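You operate a simulated robot arm through the tools that you are given. There is no shell and no other tool. Be economical: measure what you need, move in short steps, check, and stop when the job is done.

Carry out the task below with a simulated two-armed robot. There is one attempt and no reset: what you move stays moved.

JOB
Open both mirror doors and wipe the mirror with the white pad.
Fine: no smear is left; put the pad back.

The check looks at the end state, three seconds after you hand in, the way a careful person would. Anything else that was tipped, shoved, dropped, spilled or broken makes it a failure.

ROBOT AND FRAMES
Two 7-joint arms with two-finger parallel grippers on one trunk, on a base that drives. Base frame: it is fixed to the floor where the robot stands at the start and does not move with it; the origin is under the middle of the robot, x ahead of it, y to its left, z up. Readings come in mm, degrees, newtons and seconds.
The left shoulder is at the start at [50, 165, 1255], the right one opposite. With the tool pointing down near the work surface each hand reaches from about 100 to 620 mm from the robot's upright axis, wherever it stands, measured 20 degrees to its own side. Places, roughly: striped mirror door [600, 100, 1100]; plain mirror door [600, 200, 1100]; mirror [700, 200, 1100]. Payload 3.91 kg a hand.
The tool frame of a hand sits at the grasp point between the pads (the TCP): z along the fingers, y along the line on which they close. The tips reach 30 mm beyond it. The gripper opens to 110 mm. The fingers are 20 mm wide and 10 mm thick; the gripper's body (48 by 112 mm) begins 55 mm behind the TCP.
Orientation is told as [roll, pitch, yaw] about the base's x, y, z axes, in that order, counted from this pose: with the fingers straight down and closing along the base's y, the tool's x points along the base's -x, its y along +y and its z along -z.

CONTROLS
- The arms move only by the tool send_rows. It takes "left_targets", "right_targets" or both (then of equal length, played together; a hand with none holds still); each is a list of rows, each a list of 3 entries, a list of its own where there are three numbers: the closure, from 0 (fully open) to 1 (shut), then the shift along the tool's x, y, z in mm, then the turn, a rotation vector about the tool's x, y, z in degrees. In form: [[jaw, [tx, ty, tz], [rx, ry, rz]], ...]. A call has 1 to 10 rows; each row shifts and turns the commanded pose from where the row before left it, along the tool's axes as they then stand. A row lasts 0.2 s, in which the tool goes at most 50 mm and 8.6 degrees; a call with a longer step from one row to the next is refused whole, and so is a gripper value outside its range. Where a pose cannot be reached the arm comes as near as it can. A force on the tool above 90 N (or 10 N above the force at the start of the call, whichever is more), or a blocked arm, ends the call early, and 0.2 s more pass. Each finger travels about 45 mm/s and halts on what it meets, pressing with about 26 N; the grip force reading is that of the motor and also rises with nothing between the fingers. The clock runs only during rows and for 0.2 s after the last one: add rows that do not move to give the fingers time. It gives the time, the measured TCP pose, the force on the tool (base axes), the opening and the grip force at its end, in the units of the frame above (readings bear some noise).
- Cameras (640 x 400 px; columns grow to the right, rows downward): "scene" is now at [114.2, -20.4, 1425.2]; the picture's right is [-0.25, -0.97, 0.00], its down [-0.55, 0.14, -0.82] and it looks along [0.80, -0.20, -0.57] (base axes); focal length 214 px, centre (320, 200). "left" rides on the left gripper at [72, -17, -103] in its tool frame; the picture's right is [0.23, 0.97, 0.00], its down [-0.76, 0.18, -0.62] and it looks along [-0.61, 0.14, 0.78] (tool axes); focal length 222 px, centre (320, 200). "right" rides on the right gripper at [73, 17, -103] in its tool frame; the picture's right is [-0.23, 0.97, 0.00], its down [-0.76, -0.18, -0.62] and it looks along [-0.61, -0.14, 0.78] (tool axes); focal length 222 px, centre (320, 200).
- get_image(camera): a new picture of that camera. The clock stands still meanwhile.
- move_column(by): slides the trunk up (or, below 0, down) by that many mm; the arms and the scene camera ride with it, the base frame stays. It gives what a move gives, with no picture.
- drive_base(legs): drives the robot by 1 to 6 legs, each [ahead, left, turn to the left] in mm, mm and degrees, along the robot's own axes; the way and the turn of a leg run together, so that a leg with both is an arc; at most 1500 mm and 180 degrees a leg. The arms and the cameras ride along, it lands a little off, and it stops where it bumps. It gives what a move gives.
- pan_tilt(pan, tilt): turns the head with the scene camera to pan (to the left, within 80 degrees either way) and tilt (down, from -29 to 69), counted from straight ahead of the robot. It gives what a move gives.
- measure_at(camera, pixels): for up to 12 pixels [column, row] of the newest picture of that camera ("zoom" is the newest enlarged one), the place [x, y, z] in the base frame of the surface seen there, good to about 3 mm. The clock stands still meanwhile.
- zoom(camera, box): a new picture of the part [left, top, right, bottom] of that camera's present view, enlarged. The clock stands still meanwhile.
- sign_off(): hands the job in; it is judged then, once.

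Work in short steps. Measure before you move; look again where a grasp or a placing could have gone wrong, and mend it. You have 80 turns and 70 pictures in all, those below and enlarged ones among them. Open the grippers and draw the arms clear of the work before you hand the job in, unless the task says otherwise; then end with one line.

The tools are called after "Call:" by a JSON object that holds its "method" and its "body". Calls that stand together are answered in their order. send_rows: Moves the arms, as the interface text tells. Its arguments: {"type":"object","properties":{"left_targets":{"type":"array","items":{"type":"array"}},"right_targets":{"type":"array","items":{"type":"array"}}},"required":[]} The other tools are called the same way: move_column (by) slides the trunk up or down; drive_base (legs) drives the base; pan_tilt (pan, tilt) turns the head that bears the scene camera; get_image (camera) takes a picture; measure_at (camera, pixels) gives the place of the surface under pixels of a picture; zoom (camera, box) takes an enlarged picture of a part of a camera's view; sign_off () hands the job in.

At the start:

```text
time: 0.0
left_ee_pos: [441.3, 201.6, 1341.2]
left_orientation: [0.0, 0.0, 0.0]
left_ft_force: [0.5, -0.3, -1.1]
left_gripper_width: 109.8
left_grasp_force: 0.1
right_ee_pos: [386.8, -156.6, 1324.0]
right_orientation: [0.2, 0.0, 0.0]
right_ft_force: [0.3, -0.2, 0.4]
right_gripper_width: 110.2
right_grasp_force: 0.1
trunk travel left (down, up): [-475.0, 28.0]
robot x, y, heading: [-3.5, -0.5, -0.2]
head pan, tilt: [-14.3, 34.6]
```

scene: 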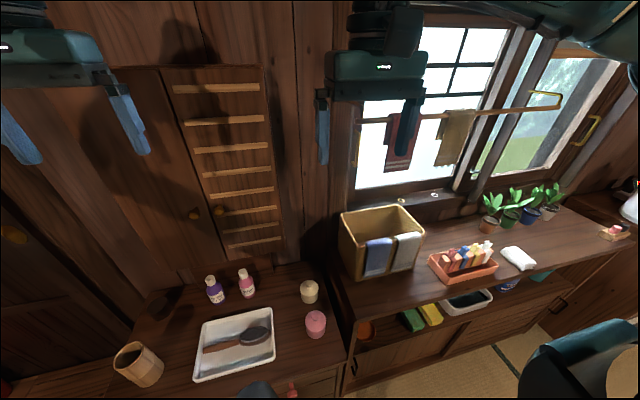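
right: 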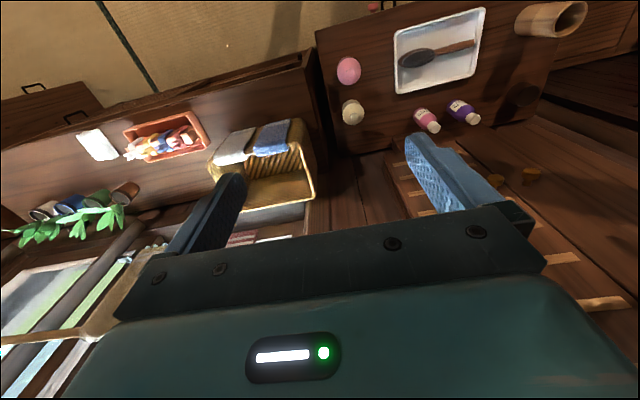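
left: 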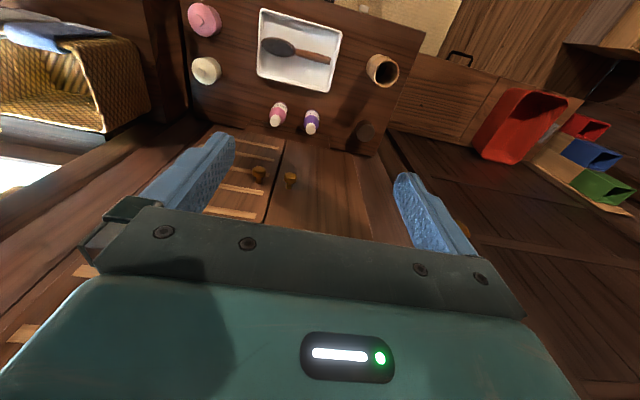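

The scene shows the two doors with knobs near (194,214) and (219,210), and a white pad-like object at (518,258). I measure these and look closer.

Call:
{"method": "measure_at", "body": {"camera": "scene", "pixels": [[194, 214], [219, 210], [518, 258], [165, 70], [265, 70], [282, 250], [190, 262], [105, 70], [216, 88], [250, 244], [500, 252], [535, 265]]}}

Call:
{"method": "zoom", "body": {"camera": "scene", "box": [90, 60, 310, 280]}}

Call:
{"method": "zoom", "body": {"camera": "scene", "box": [420, 180, 640, 318]}}

```text
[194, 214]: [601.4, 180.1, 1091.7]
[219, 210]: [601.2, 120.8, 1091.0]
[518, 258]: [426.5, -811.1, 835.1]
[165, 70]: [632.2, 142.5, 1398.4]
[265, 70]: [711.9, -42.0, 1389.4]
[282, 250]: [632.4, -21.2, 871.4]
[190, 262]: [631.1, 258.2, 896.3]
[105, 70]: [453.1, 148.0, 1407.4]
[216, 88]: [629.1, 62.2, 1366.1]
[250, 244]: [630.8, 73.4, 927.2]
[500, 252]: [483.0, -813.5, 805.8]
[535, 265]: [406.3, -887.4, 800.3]
```

```text
1.82 times, centred on (200, 170) of scene
```

zoom: 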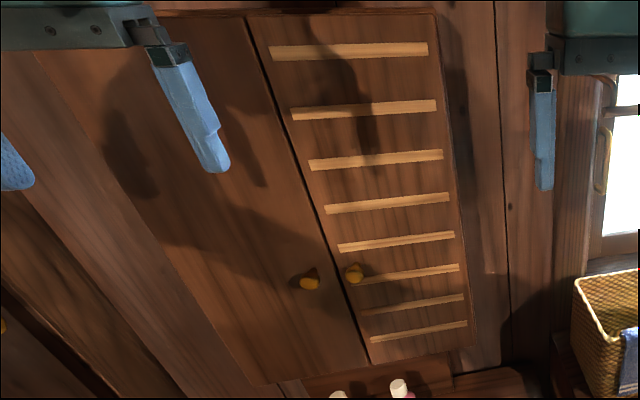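

```text
2.90 times, centred on (530, 249) of scene
```

zoom: 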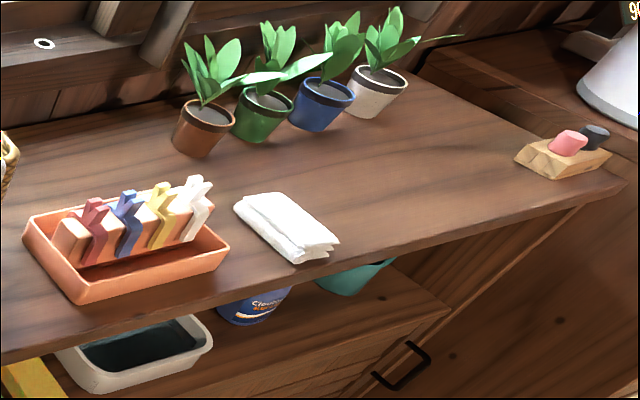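

The doors look like a pair meeting near y=150, with knobs at x≈600. The folded white thing may or may not be the "pad", so I look around the room for other candidates.

Call:
{"method": "pan_tilt", "body": {"pan": -65, "tilt": 40}}

Call:
{"method": "get_image", "body": {"camera": "scene"}}

Call:
{"method": "pan_tilt", "body": {"pan": 50, "tilt": 40}}

Call:
{"method": "get_image", "body": {"camera": "scene"}}

Call:
{"method": "pan_tilt", "body": {"pan": 5, "tilt": 50}}

Call:
{"method": "get_image", "body": {"camera": "scene"}}

```text
time: 1.2
left_ee_pos: [442.9, 201.4, 1341.5]
left_orientation: [0.0, 0.0, 0.0]
left_ft_force: [-0.4, -0.4, 0.4]
left_gripper_width: 110.1
left_grasp_force: 0.0
right_ee_pos: [386.7, -155.5, 1324.4]
right_orientation: [0.1, 0.0, -0.2]
right_ft_force: [-0.1, -0.9, 0.7]
right_gripper_width: 109.9
right_grasp_force: 0.0
trunk travel left (down, up): [-475.0, 28.0]
robot x, y, heading: [-0.9, -3.1, 0.2]
head pan, tilt: [-65.0, 40.0]
```

```text
64 pictures are left
```

scene: 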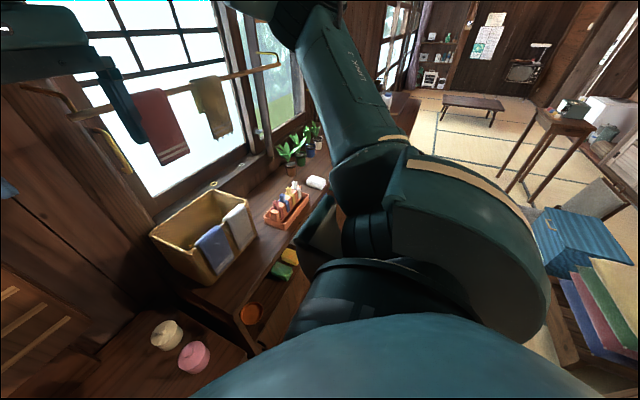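

```text
time: 3.1
left_ee_pos: [441.7, 201.7, 1341.8]
left_orientation: [-0.1, 0.0, 0.0]
left_ft_force: [0.4, 0.1, 0.3]
left_gripper_width: 110.1
left_grasp_force: 0.0
right_ee_pos: [385.6, -156.6, 1323.9]
right_orientation: [0.2, 0.0, -0.1]
right_ft_force: [0.1, 0.5, -0.7]
right_gripper_width: 110.1
right_grasp_force: 0.1
trunk travel left (down, up): [-475.0, 28.0]
robot x, y, heading: [2.1, -0.3, 0.1]
head pan, tilt: [50.0, 40.0]
```

```text
63 pictures are left
```

scene: 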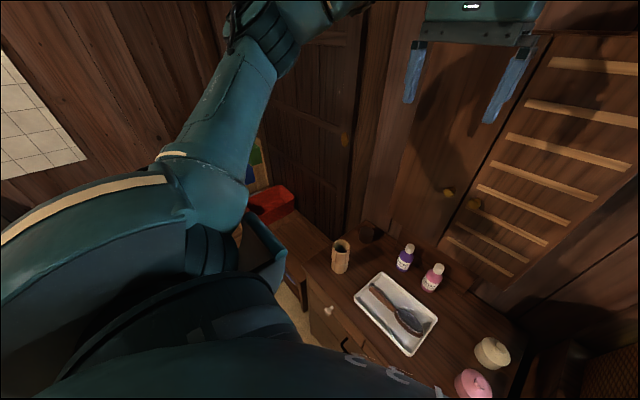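

```text
time: 4.2
left_ee_pos: [441.7, 202.5, 1340.9]
left_orientation: [0.0, 0.0, 0.0]
left_ft_force: [1.0, 0.6, -0.2]
left_gripper_width: 110.1
left_grasp_force: 0.1
right_ee_pos: [386.9, -156.8, 1323.3]
right_orientation: [0.0, 0.0, -0.1]
right_ft_force: [0.3, 0.2, 0.9]
right_gripper_width: 110.1
right_grasp_force: 0.1
trunk travel left (down, up): [-475.0, 28.0]
robot x, y, heading: [-0.6, -0.5, -0.2]
head pan, tilt: [5.0, 50.0]
```

```text
62 pictures are left
```

scene: 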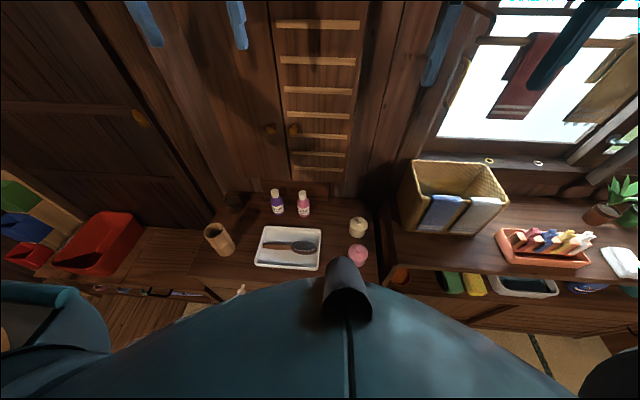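

The folded white cloth on the right board is the only pad-like white thing. Now I measure the door edges and neighbouring things.

Call:
{"method": "measure_at", "body": {"camera": "scene", "pixels": [[269, 129], [294, 129], [358, 120], [368, 120], [222, 120], [245, 120], [285, 120], [277, 193], [303, 200], [358, 222], [105, 240], [290, 262]]}}

Call:
{"method": "zoom", "body": {"camera": "scene", "box": [180, 0, 420, 150]}}

Call:
{"method": "zoom", "body": {"camera": "left", "box": [200, 90, 400, 215]}}

```text
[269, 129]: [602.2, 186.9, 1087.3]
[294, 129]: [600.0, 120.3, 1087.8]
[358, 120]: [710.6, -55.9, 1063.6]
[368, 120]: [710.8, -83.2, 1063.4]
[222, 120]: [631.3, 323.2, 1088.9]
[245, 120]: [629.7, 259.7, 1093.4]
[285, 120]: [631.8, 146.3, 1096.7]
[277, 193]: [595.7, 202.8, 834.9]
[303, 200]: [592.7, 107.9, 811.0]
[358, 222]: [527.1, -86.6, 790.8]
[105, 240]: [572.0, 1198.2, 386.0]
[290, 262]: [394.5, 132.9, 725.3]
```

```text
2.67 times, centred on (300, 75) of scene
```

zoom: 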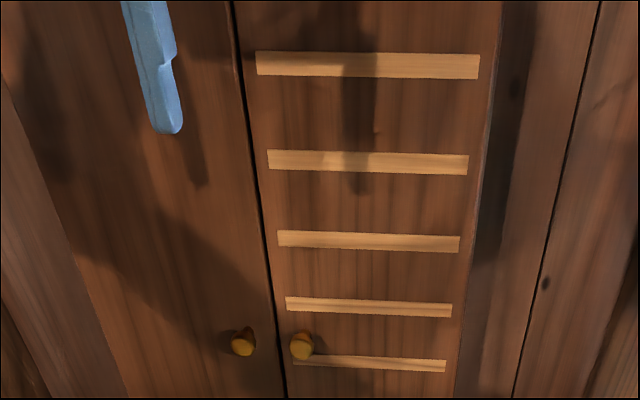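

```text
3.20 times, centred on (300, 152) of left
```

zoom: 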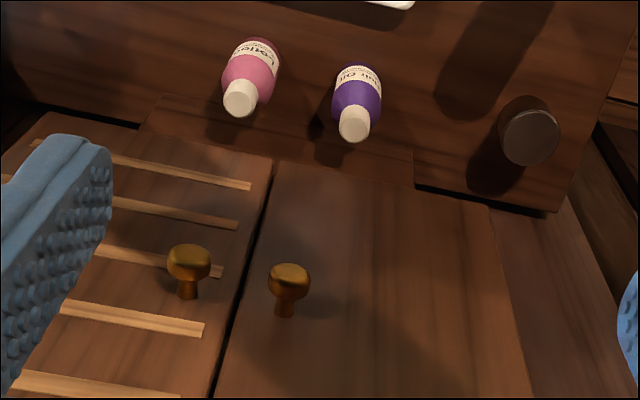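

Doors meet at y≈152, the hinges are near y≈330 and y≈-25, and the knobs stand at (600, 183/121, 1090). I lower the left hand and turn it to point forward.

Call:
{"method": "send_rows", "body": {"left_targets": [[0, [10, -4, 50], [0, 0, 0]], [0, [10, -4, 50], [0, 0, 0]], [0, [10, -4, 50], [0, 0, 0]], [0, [10, -4, 50], [0, 0, 0]], [0, [0, -3, 50], [0, 0, 0]], [0, [0, 0, 0], [0, -8.5, 0]], [0, [0, 0, 0], [0, -8.5, 0]], [0, [0, 0, 0], [0, -8.5, 0]], [0, [0, 0, 0], [0, -8.5, 0]], [0, [0, 0, 0], [0, -8.5, 0]]]}}

Call:
{"method": "send_rows", "body": {"left_targets": [[0.3, [0, 0, 0], [0, -8.5, 0]], [0.3, [0, 0, 0], [0, -8.5, 0]], [0.3, [0, 0, 0], [0, -8.5, 0]], [0.3, [0, 0, 0], [0, -8.5, 0]], [0.3, [0, 0, 0], [0, -8.5, 0]], [0.3, [0, 0, 0], [0, -5, 0]], [0.3, [0, 0, 0], [0, 0, 0]]]}}

Call:
{"method": "get_image", "body": {"camera": "left"}}

Call:
{"method": "get_image", "body": {"camera": "scene"}}

```text
refused: row 1 steps farther than a row can; nothing moved
```

```text
time: 5.8
left_ee_pos: [441.5, 201.3, 1340.4]
left_orientation: [0.1, -47.6, 0.1]
left_ft_force: [0.6, 0.0, -0.4]
left_gripper_width: 76.9
left_grasp_force: 0.2
right_ee_pos: [385.6, -156.6, 1324.0]
right_orientation: [0.1, -0.1, -0.1]
right_ft_force: [0.3, 0.2, -0.1]
right_gripper_width: 110.1
right_grasp_force: 0.2
trunk travel left (down, up): [-475.0, 28.0]
robot x, y, heading: [-3.0, -0.3, -0.1]
head pan, tilt: [5.0, 50.0]
```

```text
59 pictures are left
```

left: 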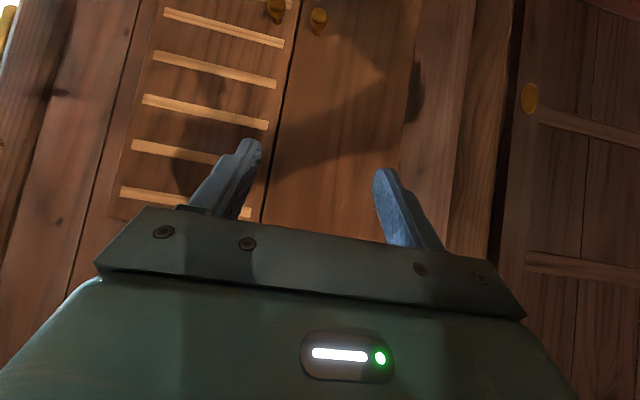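

```text
58 pictures are left
```

scene: 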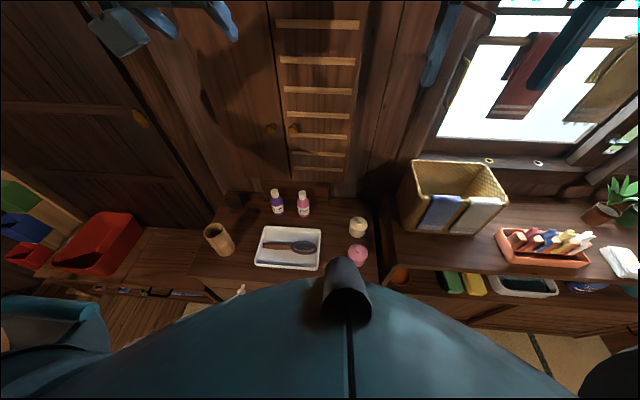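

The hand is half turned (pitch -47.5). I finish the turn to level and descend along the tool's x (base down) toward knob height.

Call:
{"method": "send_rows", "body": {"left_targets": [[0.3, [0, 0, 0], [0, -8.5, 0]], [0.3, [0, 0, 0], [0, -8.5, 0]], [0.3, [0, 0, 0], [0, -8.5, 0]], [0.3, [0, 0, 0], [0, -8.5, 0]], [0.3, [0, 0, 0], [0, -8.5, 0]], [0.3, [48, -4, 0], [0, 0, 0]], [0.3, [48, -4, 0], [0, 0, 0]], [0.3, [48, -4, 0], [0, 0, 0]], [0.3, [48, -4, 0], [0, 0, 0]], [0.3, [48, -3, 0], [0, 0, 0]]]}}

Call:
{"method": "get_image", "body": {"camera": "left"}}

```text
time: 8.1
left_ee_pos: [456.0, 198.2, 1322.4]
left_orientation: [-59.3, -90.1, 59.4]
left_ft_force: [-0.1, 0.9, 0.4]
left_gripper_width: 77.1
left_grasp_force: 0.1
left hand out of reach, approached as far as the arm can: row 5, 6, 7, 8, 9, 10
right_ee_pos: [385.8, -156.5, 1323.5]
right_orientation: [0.1, 0.1, -0.1]
right_ft_force: [0.1, -0.1, -0.6]
right_gripper_width: 109.8
right_grasp_force: 0.1
trunk travel left (down, up): [-475.0, 28.0]
robot x, y, heading: [-2.1, -0.6, -0.0]
head pan, tilt: [5.0, 50.0]
```

```text
57 pictures are left
```

left: 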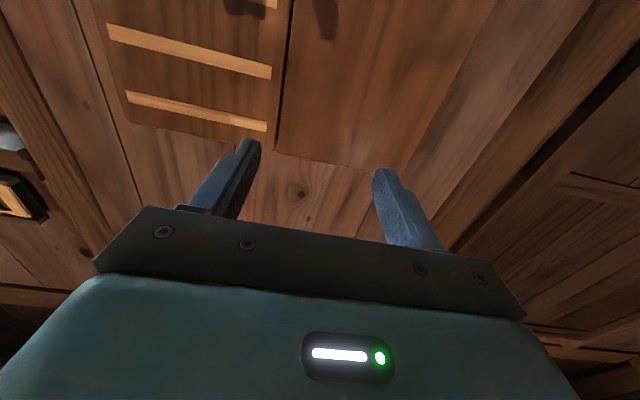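

The arm can't get low with the wrist folded this way; I use the trunk instead, lowering it so the hand comes to knob height. Nothing lies below the hands' path (bottles top at 840).

Call:
{"method": "move_column", "body": {"by": -220}}

Call:
{"method": "get_image", "body": {"camera": "left"}}

Call:
{"method": "get_image", "body": {"camera": "scene"}}

```text
time: 10.4
left_ee_pos: [455.1, 198.0, 1101.4]
left_orientation: [-31.5, -89.9, 31.6]
left_ft_force: [-0.7, 0.1, -0.7]
left_gripper_width: 77.2
left_grasp_force: 0.1
right_ee_pos: [387.0, -156.5, 1104.3]
right_orientation: [0.1, -0.1, -0.1]
right_ft_force: [1.3, -0.7, -0.2]
right_gripper_width: 110.1
right_grasp_force: 0.0
trunk travel left (down, up): [-255.0, 248.0]
robot x, y, heading: [-1.0, 0.3, -0.2]
head pan, tilt: [5.0, 50.0]
```

```text
56 pictures are left
```

left: 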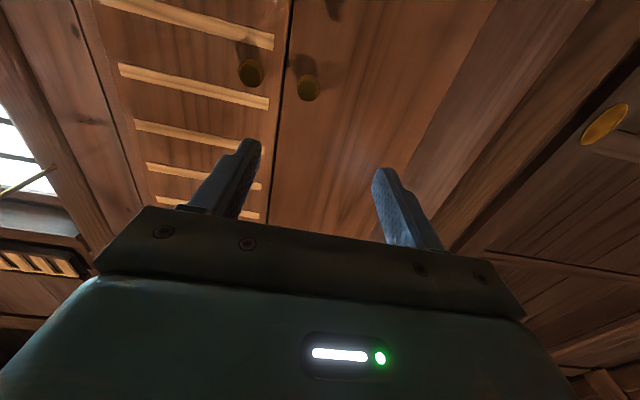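

```text
55 pictures are left
```

scene: 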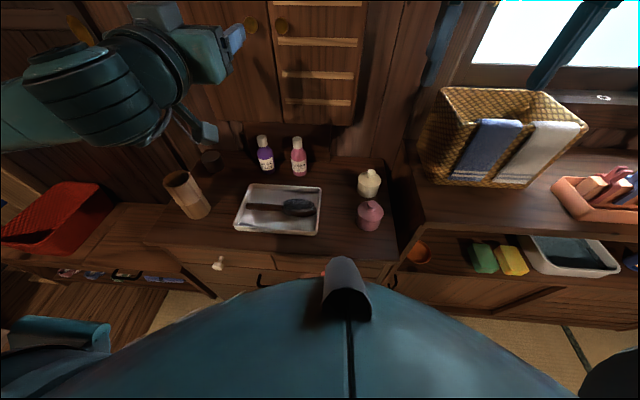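

The hand is now level at z=1101. I test small steps: forward and slightly right/down toward the knob at (601,183,1090).

Call:
{"method": "measure_at", "body": {"camera": "left", "pixels": [[308, 88], [250, 73], [308, 76], [308, 98]]}}

Call:
{"method": "send_rows", "body": {"left_targets": [[0.3, [0, -5, 20], [0, 0, 0]], [0.3, [0, -5, 20], [0, 0, 0]], [0.3, [0, 0, 0], [0, 0, 0]]]}}

```text
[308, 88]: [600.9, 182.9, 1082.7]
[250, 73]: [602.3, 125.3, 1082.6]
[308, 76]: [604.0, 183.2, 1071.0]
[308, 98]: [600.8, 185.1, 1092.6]
```

```text
time: 11.2
left_ee_pos: [496.4, 188.8, 1100.9]
left_orientation: [-87.5, -90.1, 87.6]
left_ft_force: [0.3, -0.1, -0.8]
left_gripper_width: 77.0
left_grasp_force: 0.2
right_ee_pos: [387.3, -157.6, 1104.1]
right_orientation: [0.1, 0.0, -0.2]
right_ft_force: [-0.7, -0.5, -0.3]
right_gripper_width: 110.0
right_grasp_force: 0.0
trunk travel left (down, up): [-255.0, 248.0]
robot x, y, heading: [-3.7, 1.4, 0.0]
head pan, tilt: [5.0, 50.0]
```

Steps work now. Knob centre is at (601–613, 183.5, 1083); I move forward with the jaws at half opening to clear the neighbouring knob.

Call:
{"method": "send_rows", "body": {"left_targets": [[0.5, [9, -2, 0], [0, 0, 0]], [0.5, [9, -3, 0], [0, 0, 0]], [0.55, [0, 0, 24], [0, 0, 0]], [0.55, [0, 0, 24], [0, 0, 0]], [0.55, [0, 0, 24], [0, 0, 0]], [0.55, [0, 0, 22], [0, 0, 0]], [0.55, [0, 0, 0], [0, 0, 0]]]}}

Call:
{"method": "get_image", "body": {"camera": "left"}}

```text
time: 12.8
left_ee_pos: [588.0, 172.4, 1093.9]
left_orientation: [-4.8, -89.7, 5.2]
left_ft_force: [0.1, -0.2, -0.2]
left_gripper_width: 49.3
left_grasp_force: 0.0
left hand out of reach, approached as far as the arm can: row 1, 2, 3, 4, 5, 6
right_ee_pos: [385.8, -156.7, 1105.0]
right_orientation: [0.1, -0.1, -0.1]
right_ft_force: [-0.5, 0.1, -0.5]
right_gripper_width: 110.0
right_grasp_force: 0.0
trunk travel left (down, up): [-255.0, 248.0]
robot x, y, heading: [-3.1, -0.4, -0.2]
head pan, tilt: [5.0, 50.0]
```

```text
54 pictures are left
```

left: 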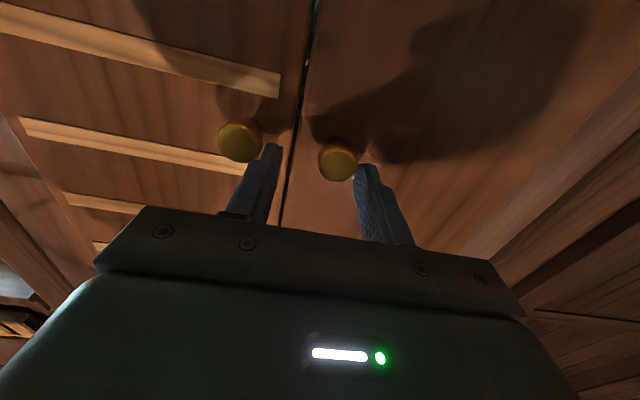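

The hand stopped at y=172 (11 mm off) and 11 mm high. I shift left first, then check.

Call:
{"method": "send_rows", "body": {"left_targets": [[0.5, [0, 6, 0], [0, 0, 0]], [0.5, [0, 5, 0], [0, 0, 0]], [0.5, [0, 0, 0], [0, 0, 0]]]}}

```text
time: 13.6
left_ee_pos: [586.9, 180.2, 1098.1]
left_orientation: [-1.3, -89.6, 1.7]
left_ft_force: [-0.1, -0.1, 0.2]
left_gripper_width: 55.2
left_grasp_force: 0.0
left hand out of reach, approached as far as the arm can: row 1, 2
right_ee_pos: [387.4, -156.1, 1103.9]
right_orientation: [0.1, 0.0, -0.1]
right_ft_force: [-0.9, 0.0, -0.8]
right_gripper_width: 110.1
right_grasp_force: 0.1
trunk travel left (down, up): [-255.0, 248.0]
robot x, y, heading: [-0.5, 2.9, -0.0]
head pan, tilt: [5.0, 50.0]
```

The y is fine; z is 15 too high, so I drop the trunk by 15 mm and look.

Call:
{"method": "move_column", "body": {"by": -15}}

Call:
{"method": "get_image", "body": {"camera": "left"}}

```text
time: 14.2
left_ee_pos: [586.6, 180.3, 1085.1]
left_orientation: [-1.7, -89.6, 2.2]
left_ft_force: [0.3, 0.0, -0.8]
left_gripper_width: 55.1
left_grasp_force: 0.0
right_ee_pos: [385.3, -156.4, 1088.9]
right_orientation: [0.2, 0.1, -0.1]
right_ft_force: [-0.3, -0.5, -0.5]
right_gripper_width: 110.0
right_grasp_force: 0.1
trunk travel left (down, up): [-240.0, 263.0]
robot x, y, heading: [-3.4, 3.2, 0.0]
head pan, tilt: [5.0, 50.0]
```

```text
53 pictures are left
```

left: 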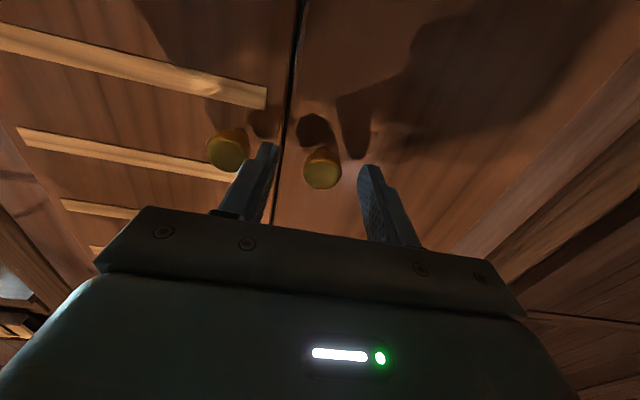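

The knob (322,168) sits between the fingertips; I close.

Call:
{"method": "send_rows", "body": {"left_targets": [[0.8, [0, 0, 0], [0, 0, 0]], [1, [0, 0, 0], [0, 0, 0]], [1, [0, 0, 0], [0, 0, 0]], [1, [0, 0, 0], [0, 0, 0]], [1, [0, 0, 0], [0, 0, 0]]]}}

Call:
{"method": "get_image", "body": {"camera": "left"}}

```text
time: 15.4
left_ee_pos: [586.0, 182.0, 1084.4]
left_orientation: [-14.2, -89.6, 14.7]
left_ft_force: [-0.4, 7.7, 1.5]
left_gripper_width: 24.3
left_grasp_force: 45.1
right_ee_pos: [385.7, -155.1, 1088.2]
right_orientation: [0.0, 0.0, -0.1]
right_ft_force: [0.7, -0.2, 0.7]
right_gripper_width: 109.9
right_grasp_force: 0.1
trunk travel left (down, up): [-240.0, 263.0]
robot x, y, heading: [0.2, -2.4, 0.0]
head pan, tilt: [5.0, 50.0]
```

```text
52 pictures are left
```

left: 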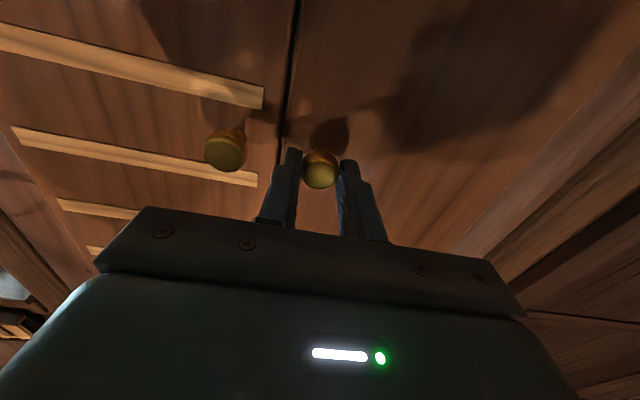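

The knob is gripped (24 mm, 45 N). I pull the plain door along its arc around the hinge near y=330, in 4° rows.

Call:
{"method": "send_rows", "body": {"left_targets": [[1, [0, 3.5, -10.2], [4, 0, 0]], [1, [0, 3.5, -10.2], [4, 0, 0]], [1, [0, 3.5, -10.2], [4, 0, 0]], [1, [0, 3.5, -10.2], [4, 0, 0]], [1, [0, 3.5, -10.2], [4, 0, 0]], [1, [0, 3.5, -10.2], [4, 0, 0]]]}}

Call:
{"method": "get_image", "body": {"camera": "left"}}

```text
time: 16.8
left_ee_pos: [575.5, 187.2, 1086.7]
left_orientation: [-45.2, -87.6, 40.2]
left_ft_force: [5.0, 17.0, 1.1]
left_gripper_width: 24.3
left_grasp_force: 45.0
left hand out of reach, approached as far as the arm can: row 1, 2, 3, 4, 5
right_ee_pos: [387.3, -157.0, 1088.7]
right_orientation: [0.1, 0.0, 0.1]
right_ft_force: [-0.2, -0.3, 0.2]
right_gripper_width: 110.0
right_grasp_force: 0.1
trunk travel left (down, up): [-240.0, 263.0]
robot x, y, heading: [4.1, -2.3, -0.0]
head pan, tilt: [5.0, 50.0]
stopped in row 6 (left hand): the force on the tool passed its limit (the readings are from after the stop); the commanded pose is now the measured one
```

```text
51 pictures are left
```

left: 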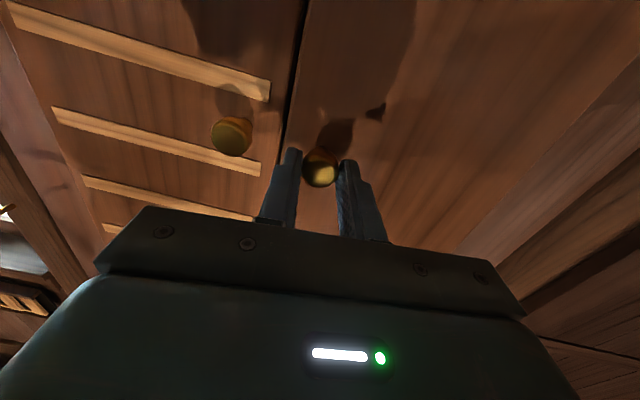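

The door has come open a few degrees, but the arm is too folded (robot too near). I release the knob, back the base off, and then have a look.

Call:
{"method": "send_rows", "body": {"left_targets": [[0.6, [0, 0, 0], [0, 0, 0]], [0.5, [0, 0, 0], [0, 0, 0]], [0.5, [0, 0, 0], [0, 0, 0]]]}}

Call:
{"method": "drive_base", "body": {"legs": [[-200, 0, 0]]}}

Call:
{"method": "get_image", "body": {"camera": "left"}}

Call:
{"method": "pan_tilt", "body": {"pan": 12, "tilt": 20}}

Call:
{"method": "get_image", "body": {"camera": "scene"}}

```text
time: 17.6
left_ee_pos: [572.4, 180.3, 1086.9]
left_orientation: [-47.3, -87.8, 41.0]
left_ft_force: [0.0, 0.5, -0.8]
left_gripper_width: 55.0
left_grasp_force: 0.1
right_ee_pos: [387.4, -155.2, 1089.0]
right_orientation: [0.1, 0.0, -0.1]
right_ft_force: [-0.2, 0.2, -0.5]
right_gripper_width: 109.8
right_grasp_force: 0.1
trunk travel left (down, up): [-240.0, 263.0]
robot x, y, heading: [-0.8, 0.1, -0.1]
head pan, tilt: [5.0, 50.0]
```

```text
time: 19.2
left_ee_pos: [372.0, 178.5, 1087.3]
left_orientation: [-47.3, -87.8, 41.0]
left_ft_force: [0.0, -0.4, 0.4]
left_gripper_width: 55.0
left_grasp_force: 0.1
right_ee_pos: [185.6, -157.4, 1089.2]
right_orientation: [0.1, -0.1, -0.4]
right_ft_force: [0.3, 0.3, -0.4]
right_gripper_width: 110.2
right_grasp_force: 0.0
trunk travel left (down, up): [-240.0, 263.0]
robot x, y, heading: [-201.5, 1.7, -0.5]
head pan, tilt: [5.0, 50.0]
```

```text
50 pictures are left
```

left: 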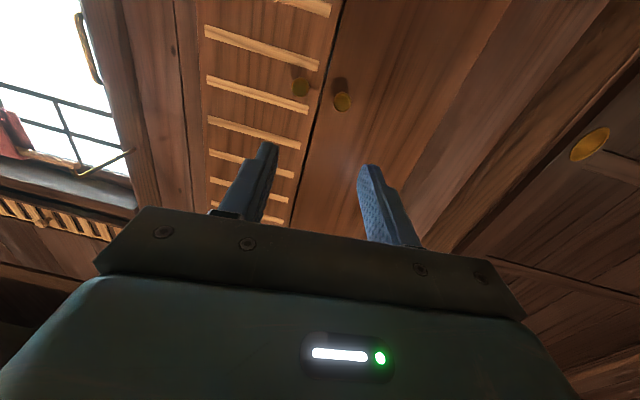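

```text
time: 20.1
left_ee_pos: [372.2, 178.2, 1087.2]
left_orientation: [-47.0, -87.6, 40.7]
left_ft_force: [-0.4, -0.5, -0.4]
left_gripper_width: 55.2
left_grasp_force: 0.1
right_ee_pos: [185.7, -158.0, 1089.5]
right_orientation: [0.1, 0.1, -0.3]
right_ft_force: [-0.9, -0.5, -0.2]
right_gripper_width: 109.8
right_grasp_force: 0.0
trunk travel left (down, up): [-240.0, 263.0]
robot x, y, heading: [-202.0, 2.7, -0.1]
head pan, tilt: [12.0, 20.0]
```

```text
49 pictures are left
```

scene: 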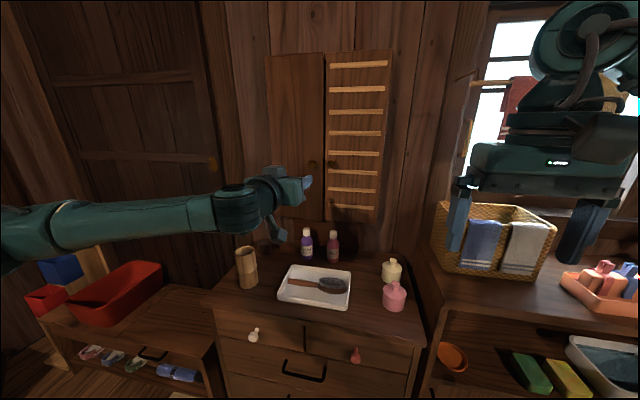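

Now the whole cabinet is visible. I measure the knob, door edges and the possibly open plain door.

Call:
{"method": "zoom", "body": {"camera": "scene", "box": [240, 30, 420, 250]}}

Call:
{"method": "measure_at", "body": {"camera": "scene", "pixels": [[313, 163], [333, 163], [268, 100], [262, 100], [321, 100], [328, 100], [383, 130], [380, 218], [386, 60], [286, 215], [320, 140], [300, 100]]}}

Call:
{"method": "measure_at", "body": {"camera": "left", "pixels": [[342, 101], [301, 87], [325, 100], [312, 100], [420, 60]]}}

```text
1.82 times, centred on (330, 140) of scene
```

zoom: 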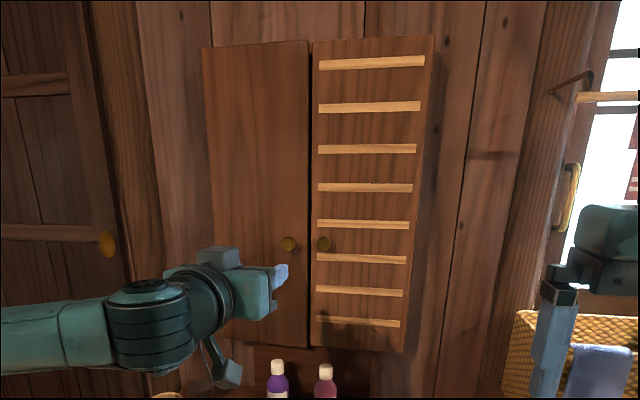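

```text
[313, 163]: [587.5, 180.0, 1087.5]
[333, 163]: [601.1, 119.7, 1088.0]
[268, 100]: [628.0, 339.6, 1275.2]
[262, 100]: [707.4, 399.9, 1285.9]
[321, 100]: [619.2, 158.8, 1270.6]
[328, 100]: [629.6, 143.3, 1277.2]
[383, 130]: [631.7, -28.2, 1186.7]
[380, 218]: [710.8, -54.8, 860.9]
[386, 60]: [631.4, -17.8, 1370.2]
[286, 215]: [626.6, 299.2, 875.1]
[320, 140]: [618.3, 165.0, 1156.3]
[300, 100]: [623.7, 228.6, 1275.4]
```

```text
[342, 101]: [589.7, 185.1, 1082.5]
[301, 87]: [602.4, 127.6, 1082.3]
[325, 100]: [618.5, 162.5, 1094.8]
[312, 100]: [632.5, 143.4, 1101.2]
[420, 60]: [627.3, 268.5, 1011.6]
```

The plain door is ajar ~4° with its knob at (589,183,1084). I approach it again from the backed-off base: first 150 mm, then correct.

Call:
{"method": "send_rows", "body": {"left_targets": [[0.4, [0, 0, 40], [0, 0, 0]], [0.4, [0, 0, 40], [0, 0, 0]], [0.4, [0, 0, 40], [0, 0, 0]], [0.4, [0, 0, 35], [0, 0, 0]], [0.4, [0, 0, 0], [0, 0, 0]]]}}

```text
time: 21.3
left_ee_pos: [528.5, 184.2, 1087.6]
left_orientation: [-47.3, -87.8, 40.8]
left_ft_force: [-0.8, 0.3, 0.3]
left_gripper_width: 66.2
left_grasp_force: 0.0
left hand out of reach, approached as far as the arm can: row 1, 2
right_ee_pos: [186.7, -157.1, 1089.2]
right_orientation: [0.0, 0.0, -0.3]
right_ft_force: [-0.2, -0.1, 0.0]
right_gripper_width: 110.0
right_grasp_force: 0.1
trunk travel left (down, up): [-240.0, 263.0]
robot x, y, heading: [-199.7, 2.0, -0.2]
head pan, tilt: [12.0, 20.0]
```

Reach is fine at this extension. I advance the last 46 mm around the knob and close.

Call:
{"method": "send_rows", "body": {"left_targets": [[0.45, [3, -1, 16], [0, 0, 0]], [0.45, [0, -1, 16], [0, 0, 0]], [0.45, [0, 0, 14], [0, 0, 0]], [0.45, [0, 0, 0], [0, 0, 0]]]}}

Call:
{"method": "get_image", "body": {"camera": "left"}}

```text
time: 22.3
left_ee_pos: [573.5, 175.5, 1081.1]
left_orientation: [-47.0, -87.7, 40.6]
left_ft_force: [-0.1, 0.3, -0.2]
left_gripper_width: 60.4
left_grasp_force: 0.0
right_ee_pos: [186.1, -158.4, 1088.7]
right_orientation: [0.1, 0.0, -0.4]
right_ft_force: [-0.8, -1.0, -0.6]
right_gripper_width: 109.7
right_grasp_force: 0.0
trunk travel left (down, up): [-240.0, 263.0]
robot x, y, heading: [-203.1, -0.5, -0.3]
head pan, tilt: [12.0, 20.0]
```

```text
47 pictures are left
```

left: 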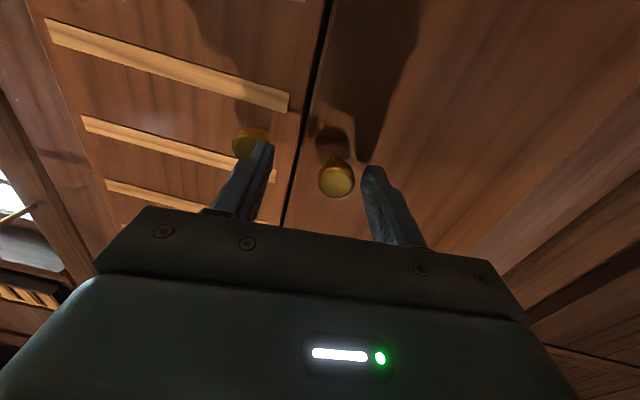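

The knob at (336,178) is between the jaws but 7 mm left of centre; I shift, close, then pull along the arc.

Call:
{"method": "send_rows", "body": {"left_targets": [[0.45, [0, 7, 0], [0, 0, 0]], [0.7, [0, 0, 0], [0, 0, 0]], [1, [0, 0, 0], [0, 0, 0]], [1, [0, 0, 0], [0, 0, 0]], [1, [0, 0, 0], [0, 0, 0]], [1, [0, 0, 0], [0, 0, 0]]]}}

Call:
{"method": "send_rows", "body": {"left_targets": [[1, [0, 3.5, -11.1], [4, 0, 0]], [1, [0, 3.5, -11.1], [4, 0, 0]], [1, [0, 3.5, -11.1], [4, 0, 0]], [1, [0, 3.5, -11.1], [4, 0, 0]], [1, [0, 3.5, -11.1], [4, 0, 0]]]}}

```text
time: 23.7
left_ee_pos: [575.1, 189.1, 1081.2]
left_orientation: [-48.9, -87.5, 42.8]
left_ft_force: [5.3, 15.9, 4.1]
left_gripper_width: 24.5
left_grasp_force: 45.1
right_ee_pos: [185.4, -155.9, 1090.2]
right_orientation: [0.0, -0.1, -0.2]
right_ft_force: [0.1, 0.2, 0.2]
right_gripper_width: 110.1
right_grasp_force: 0.1
trunk travel left (down, up): [-240.0, 263.0]
robot x, y, heading: [-198.7, -2.5, 0.1]
head pan, tilt: [12.0, 20.0]
```

```text
time: 24.9
left_ee_pos: [528.3, 219.7, 1079.8]
left_orientation: [-67.3, -87.5, 41.6]
left_ft_force: [15.2, 18.0, 10.0]
left_gripper_width: 23.7
left_grasp_force: 44.6
right_ee_pos: [187.8, -155.4, 1089.9]
right_orientation: [-0.1, 0.0, -0.3]
right_ft_force: [0.3, 0.5, -0.2]
right_gripper_width: 110.4
right_grasp_force: 0.0
trunk travel left (down, up): [-240.0, 263.0]
robot x, y, heading: [-203.0, 1.1, -0.1]
head pan, tilt: [12.0, 20.0]
```

The door follows (moved 47 mm out, 30 mm left). I continue along the arc.

Call:
{"method": "send_rows", "body": {"left_targets": [[1, [0, 4.2, -10.6], [4, 0, 0]], [1, [0, 4.2, -10.6], [4, 0, 0]], [1, [0, 4.2, -10.6], [4, 0, 0]], [1, [0, 4.2, -10.6], [4, 0, 0]], [1, [0, 4.2, -10.6], [4, 0, 0]]]}}

Call:
{"method": "get_image", "body": {"camera": "scene"}}

```text
time: 26.1
left_ee_pos: [495.2, 263.3, 1079.3]
left_orientation: [-84.7, -87.7, 38.7]
left_ft_force: [23.2, 14.9, 6.9]
left_gripper_width: 24.3
left_grasp_force: 45.2
right_ee_pos: [186.6, -156.1, 1088.0]
right_orientation: [0.0, 0.2, -0.4]
right_ft_force: [0.1, 0.2, 0.5]
right_gripper_width: 110.0
right_grasp_force: 0.0
trunk travel left (down, up): [-240.0, 263.0]
robot x, y, heading: [-200.8, 4.1, -0.1]
head pan, tilt: [12.0, 20.0]
```

```text
46 pictures are left
```

scene: 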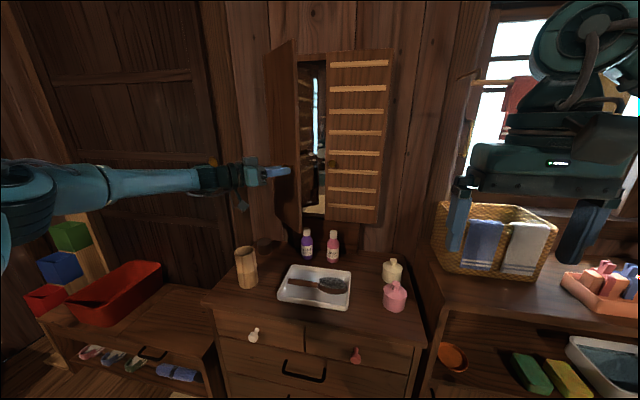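

Mirror is appearing; the door is ~45° open. I continue, easing slightly toward the hinge as the force suggests.

Call:
{"method": "send_rows", "body": {"left_targets": [[1, [0, 5.5, -10.6], [4, 0, 0]], [1, [0, 5.5, -10.6], [4, 0, 0]], [1, [0, 5, -10.6], [4, 0, 0]], [1, [0, 5, -10.6], [4, 0, 0]], [1, [0, 4.5, -10.6], [4, 0, 0]], [1, [0, 4.5, -10.6], [4, 0, 0]]]}}

Call:
{"method": "send_rows", "body": {"left_targets": [[1, [0, 4.5, -10.6], [4, 0, 0]], [1, [0, 4.5, -10.6], [4, 0, 0]], [1, [0, 4.5, -10.6], [4, 0, 0]], [1, [0, 4.5, -10.6], [4, 0, 0]], [1, [0, 4.5, -10.6], [4, 0, 0]], [1, [0, 4.5, -10.6], [4, 0, 0]]]}}

Call:
{"method": "get_image", "body": {"camera": "scene"}}

```text
time: 27.6
left_ee_pos: [476.7, 324.3, 1076.7]
left_orientation: [-125.8, -87.6, 60.1]
left_ft_force: [24.7, 6.5, -0.5]
left_gripper_width: 24.4
left_grasp_force: 45.5
left hand out of reach, approached as far as the arm can: row 5, 6
right_ee_pos: [188.7, -156.9, 1087.6]
right_orientation: [0.2, 0.1, -0.3]
right_ft_force: [0.3, -1.0, -0.2]
right_gripper_width: 110.0
right_grasp_force: 0.1
trunk travel left (down, up): [-240.0, 263.0]
robot x, y, heading: [-201.0, -0.0, -0.1]
head pan, tilt: [12.0, 20.0]
stopped in row 6 (left hand): the force on the tool passed its limit (the readings are from after the stop); the commanded pose is now the measured one
```

```text
time: 28.1
left_ee_pos: [474.2, 332.4, 1076.3]
left_orientation: [-134.0, -87.6, 69.8]
left_ft_force: [29.8, 7.4, -3.7]
left_gripper_width: 24.6
left_grasp_force: 44.6
left hand out of reach, approached as far as the arm can: row 1, 2
right_ee_pos: [191.3, -157.2, 1087.0]
right_orientation: [-0.1, 0.3, -0.3]
right_ft_force: [0.9, 0.2, 0.5]
right_gripper_width: 110.0
right_grasp_force: 0.1
trunk travel left (down, up): [-240.0, 263.0]
robot x, y, heading: [-198.4, 3.2, -0.5]
head pan, tilt: [12.0, 20.0]
stopped in row 2 (left hand): the force on the tool passed its limit (the readings are from after the stop); the commanded pose is now the measured one
```

```text
45 pictures are left
```

scene: 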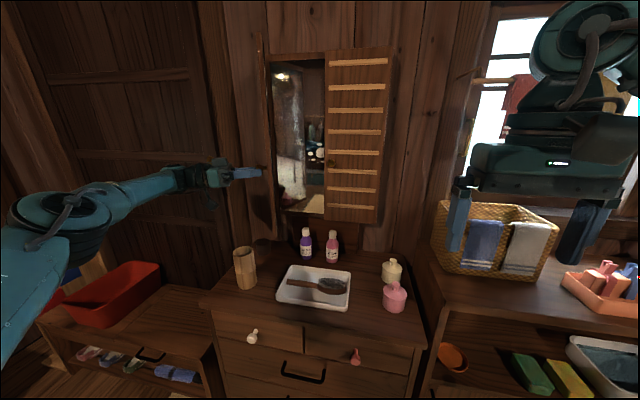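

The plain door is ~75–80° open, and a smear shows on the mirror near (290,130). I release and back the left hand away.

Call:
{"method": "send_rows", "body": {"left_targets": [[0.7, [0, 0, 0], [0, 0, 0]], [0.5, [0, 0, 0], [0, 0, 0]], [0.5, [0, 0, 0], [0, 0, 0]], [0.5, [0, 0, -25], [0, 0, 0]], [0.5, [0, 0, -30], [0, 0, 0]], [0.5, [0, 0, -30], [0, 0, 0]], [0.5, [0, 0, 0], [0, 0, 0]]]}}

Call:
{"method": "zoom", "body": {"camera": "scene", "box": [180, 30, 420, 250]}}

Call:
{"method": "measure_at", "body": {"camera": "zoom", "pixels": [[148, 20], [172, 60], [200, 120], [200, 250], [250, 300], [160, 250], [330, 200], [280, 270]]}}

```text
time: 29.7
left_ee_pos: [431.0, 405.8, 1079.7]
left_orientation: [-147.9, -87.5, 82.9]
left_ft_force: [0.1, -0.2, -0.7]
left_gripper_width: 55.1
left_grasp_force: 0.0
right_ee_pos: [187.9, -157.3, 1089.6]
right_orientation: [0.2, -0.1, -0.4]
right_ft_force: [0.0, 0.3, -0.7]
right_gripper_width: 109.9
right_grasp_force: 0.0
trunk travel left (down, up): [-240.0, 263.0]
robot x, y, heading: [-194.2, 2.0, -0.5]
head pan, tilt: [12.0, 20.0]
```

```text
1.82 times, centred on (300, 140) of scene
```

zoom: 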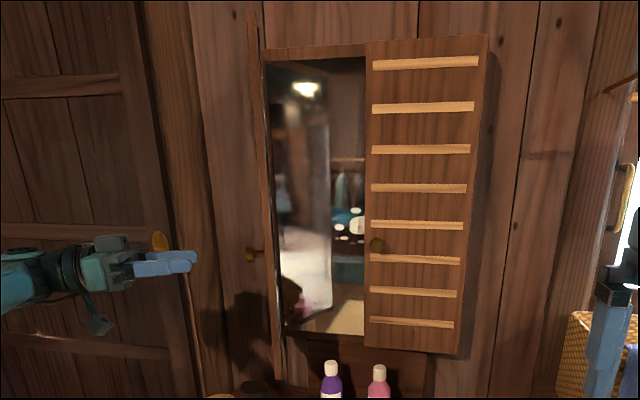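

```text
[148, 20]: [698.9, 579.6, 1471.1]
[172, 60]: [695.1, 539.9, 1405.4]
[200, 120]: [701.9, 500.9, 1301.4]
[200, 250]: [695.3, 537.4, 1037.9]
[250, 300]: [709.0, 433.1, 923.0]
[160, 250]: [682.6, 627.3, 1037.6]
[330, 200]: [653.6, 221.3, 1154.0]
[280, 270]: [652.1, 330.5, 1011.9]
```

Mirror plane is at x≈653. Now the striped door with the right hand: I bring it forward and turn it level.

Call:
{"method": "send_rows", "body": {"right_targets": [[0.3, [-45, 15, 0], [0, 0, 0]], [0.3, [-45, 15, 0], [0, 0, 0]], [0.3, [-45, 15, 0], [0, 0, 0]], [0.3, [-45, 15, 0], [0, 0, 0]], [0.3, [-45, 15, 0], [0, 0, 0]], [0.4, [-45, 15, 0], [0, 0, 0]], [0.5, [0, 0, 0], [0, -8.5, 0]], [0.5, [0, 0, 0], [0, -8.5, 0]], [0.5, [0, 0, 0], [0, -8.5, 0]], [0.5, [0, 0, 0], [0, -8.5, 0]]]}}

Call:
{"method": "send_rows", "body": {"right_targets": [[0.5, [0, 30, 0], [0, -8.5, 0]], [0.5, [0, 30, 0], [0, -8.5, 0]], [0.5, [0, 30, 0], [0, -8.5, 0]], [0.5, [0, 30, 0], [0, -8.5, 0]], [0.5, [0, 30, 0], [0, -8.5, 0]], [0.5, [0, 30, 0], [0, -8.5, 0]], [0.5, [0, 10, 0], [0, -5, 0]], [0.5, [0, 0, 0], [0, 0, 0]]]}}

Call:
{"method": "get_image", "body": {"camera": "right"}}

```text
time: 31.9
left_ee_pos: [430.6, 405.4, 1079.1]
left_orientation: [-148.5, -87.5, 83.5]
left_ft_force: [0.2, 0.3, -0.5]
left_gripper_width: 55.2
left_grasp_force: 0.1
right_ee_pos: [396.3, -82.8, 1065.8]
right_orientation: [0.1, -34.0, -0.5]
right_ft_force: [0.0, -1.0, 0.0]
right_gripper_width: 55.1
right_grasp_force: 0.1
right hand out of reach, approached as far as the arm can: row 5, 6, 7
trunk travel left (down, up): [-240.0, 263.0]
robot x, y, heading: [-196.0, 1.9, -0.4]
head pan, tilt: [12.0, 20.0]
```

```text
time: 33.7
left_ee_pos: [431.0, 403.9, 1079.2]
left_orientation: [-148.2, -87.5, 83.2]
left_ft_force: [1.0, -0.4, 0.4]
left_gripper_width: 55.1
left_grasp_force: 0.1
right_ee_pos: [399.3, 107.0, 1064.7]
right_orientation: [138.1, -89.9, -138.5]
right_ft_force: [-0.2, 0.3, -0.2]
right_gripper_width: 54.9
right_grasp_force: 0.1
trunk travel left (down, up): [-240.0, 263.0]
robot x, y, heading: [-195.9, 1.2, -0.5]
head pan, tilt: [12.0, 20.0]
```

```text
43 pictures are left
```

right: 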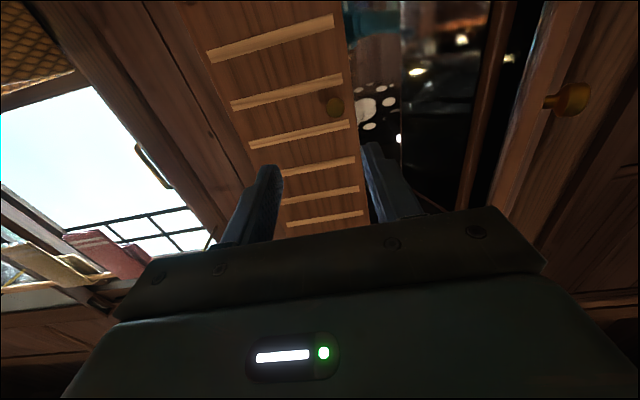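

The hand is level at (399,107,1065). I go to the striped knob at (601,121,1084).

Call:
{"method": "send_rows", "body": {"right_targets": [[0.5, [-9, 8, 35], [0, 0, 0]], [0.5, [-9, 7, 35], [0, 0, 0]], [0.5, [0, 0, 35], [0, 0, 0]], [0.5, [0, 0, 30], [0, 0, 0]], [0.5, [0, 0, 0], [0, 0, 0]]]}}

Call:
{"method": "get_image", "body": {"camera": "right"}}

Call:
{"method": "measure_at", "body": {"camera": "right", "pixels": [[336, 145], [336, 152], [330, 145]]}}

```text
time: 34.9
left_ee_pos: [430.1, 405.3, 1080.3]
left_orientation: [-148.3, -87.5, 83.3]
left_ft_force: [0.8, 0.2, -0.2]
left_gripper_width: 55.1
left_grasp_force: 0.0
right_ee_pos: [531.2, 119.1, 1082.0]
right_orientation: [158.4, -89.9, -158.6]
right_ft_force: [-0.1, -0.1, -0.8]
right_gripper_width: 54.9
right_grasp_force: 0.0
right hand out of reach, approached as far as the arm can: row 4
trunk travel left (down, up): [-240.0, 263.0]
robot x, y, heading: [-198.4, 0.4, -0.5]
head pan, tilt: [12.0, 20.0]
```

```text
42 pictures are left
```

right: 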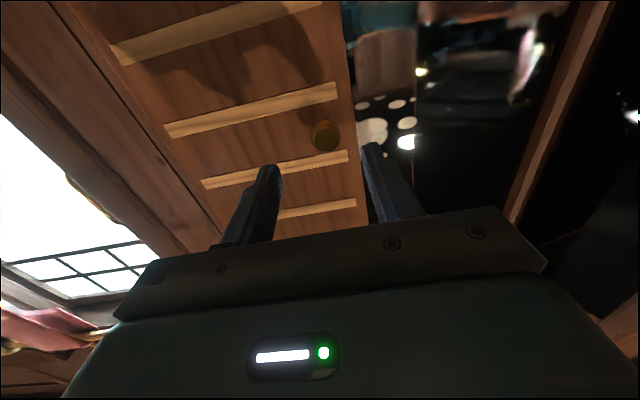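

```text
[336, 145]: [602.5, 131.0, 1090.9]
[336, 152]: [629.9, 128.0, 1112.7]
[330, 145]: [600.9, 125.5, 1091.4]
```

The right arm is at full stretch at x=531; I drive the base ahead 55 mm, which carries the open jaws round the knob (at y≈124, within the ±27 opening).

Call:
{"method": "drive_base", "body": {"legs": [[55, 0, 0]]}}

Call:
{"method": "get_image", "body": {"camera": "right"}}

```text
time: 35.9
left_ee_pos: [486.1, 404.5, 1080.6]
left_orientation: [-147.7, -87.5, 82.6]
left_ft_force: [0.3, -0.3, -0.2]
left_gripper_width: 55.0
left_grasp_force: 0.0
right_ee_pos: [585.9, 117.6, 1082.8]
right_orientation: [108.8, -89.9, -109.2]
right_ft_force: [0.2, 1.0, -0.1]
right_gripper_width: 55.0
right_grasp_force: 0.0
trunk travel left (down, up): [-240.0, 263.0]
robot x, y, heading: [-142.5, 5.5, -0.4]
head pan, tilt: [12.0, 20.0]
```

```text
41 pictures are left
```

right: 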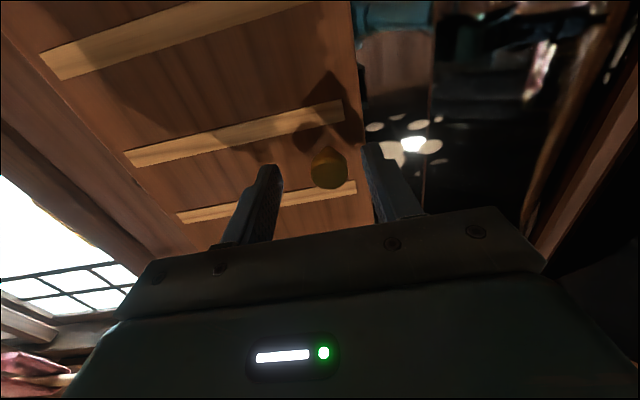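

The knob (328,165) is between the jaws. I close and pull along the mirrored arc.

Call:
{"method": "send_rows", "body": {"right_targets": [[0.7, [0, 4, 0], [0, 0, 0]], [1, [0, 0, 0], [0, 0, 0]], [1, [0, 0, 0], [0, 0, 0]], [1, [0, 0, 0], [0, 0, 0]], [1, [0, 0, 0], [0, 0, 0]]]}}

Call:
{"method": "send_rows", "body": {"right_targets": [[1, [0, -3.7, -10.8], [-4, 0, 0]], [1, [0, -3.7, -10.8], [-4, 0, 0]], [1, [0, -3.7, -10.8], [-4, 0, 0]], [1, [0, -3.7, -10.8], [-4, 0, 0]], [1, [0, -3.7, -10.8], [-4, 0, 0]], [1, [0, -3.7, -10.8], [-4, 0, 0]]]}}

```text
time: 37.1
left_ee_pos: [485.4, 405.1, 1079.3]
left_orientation: [-149.4, -87.5, 84.4]
left_ft_force: [0.4, -0.7, -0.4]
left_gripper_width: 54.9
left_grasp_force: 0.1
right_ee_pos: [584.6, 122.4, 1082.7]
right_orientation: [-164.7, -89.8, 164.7]
right_ft_force: [-2.4, 14.4, 2.3]
right_gripper_width: 24.4
right_grasp_force: 45.1
right hand out of reach, approached as far as the arm can: row 1
trunk travel left (down, up): [-240.0, 263.0]
robot x, y, heading: [-145.4, -0.6, -0.2]
head pan, tilt: [12.0, 20.0]
```

```text
time: 38.5
left_ee_pos: [484.6, 408.2, 1078.4]
left_orientation: [-149.2, -87.3, 84.4]
left_ft_force: [-0.4, -0.1, -0.6]
left_gripper_width: 55.2
left_grasp_force: 0.1
right_ee_pos: [529.8, 86.8, 1083.4]
right_orientation: [6.2, -88.0, 18.1]
right_ft_force: [-18.1, 24.7, -19.2]
right_gripper_width: 24.1
right_grasp_force: 44.8
right hand out of reach, approached as far as the arm can: row 6
trunk travel left (down, up): [-240.0, 263.0]
robot x, y, heading: [-139.1, 0.2, 0.1]
head pan, tilt: [12.0, 20.0]
```

Door is following. Force points away from the hinge, so I use less sideways shift and continue.

Call:
{"method": "send_rows", "body": {"right_targets": [[1, [0, -1.0, -10.6], [-4, 0, 0]], [1, [0, -2.0, -10.6], [-4, 0, 0]], [1, [0, -3, -10.6], [-4, 0, 0]], [1, [0, -3, -10.6], [-4, 0, 0]], [1, [0, -3.5, -10.6], [-4, 0, 0]]]}}

Call:
{"method": "get_image", "body": {"camera": "scene"}}

```text
time: 39.7
left_ee_pos: [486.6, 405.1, 1080.1]
left_orientation: [-147.4, -87.5, 82.2]
left_ft_force: [0.1, -0.6, 0.1]
left_gripper_width: 55.2
left_grasp_force: 0.1
right_ee_pos: [500.3, 47.4, 1084.0]
right_orientation: [-15.4, -89.8, 59.0]
right_ft_force: [-8.2, 6.4, -17.7]
right_gripper_width: 24.0
right_grasp_force: 45.3
right hand out of reach, approached as far as the arm can: row 1
trunk travel left (down, up): [-240.0, 263.0]
robot x, y, heading: [-142.9, 0.7, -0.2]
head pan, tilt: [12.0, 20.0]
```

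```text
40 pictures are left
```

scene: 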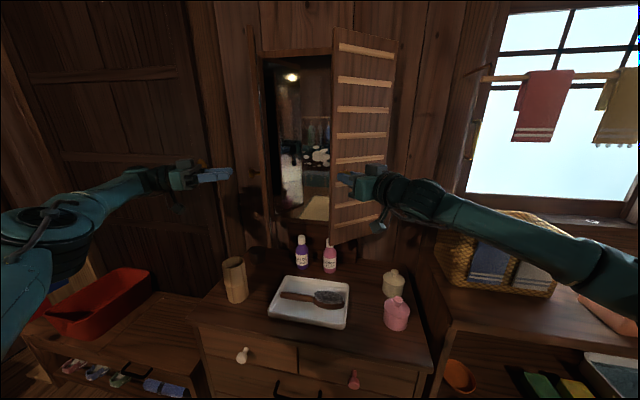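

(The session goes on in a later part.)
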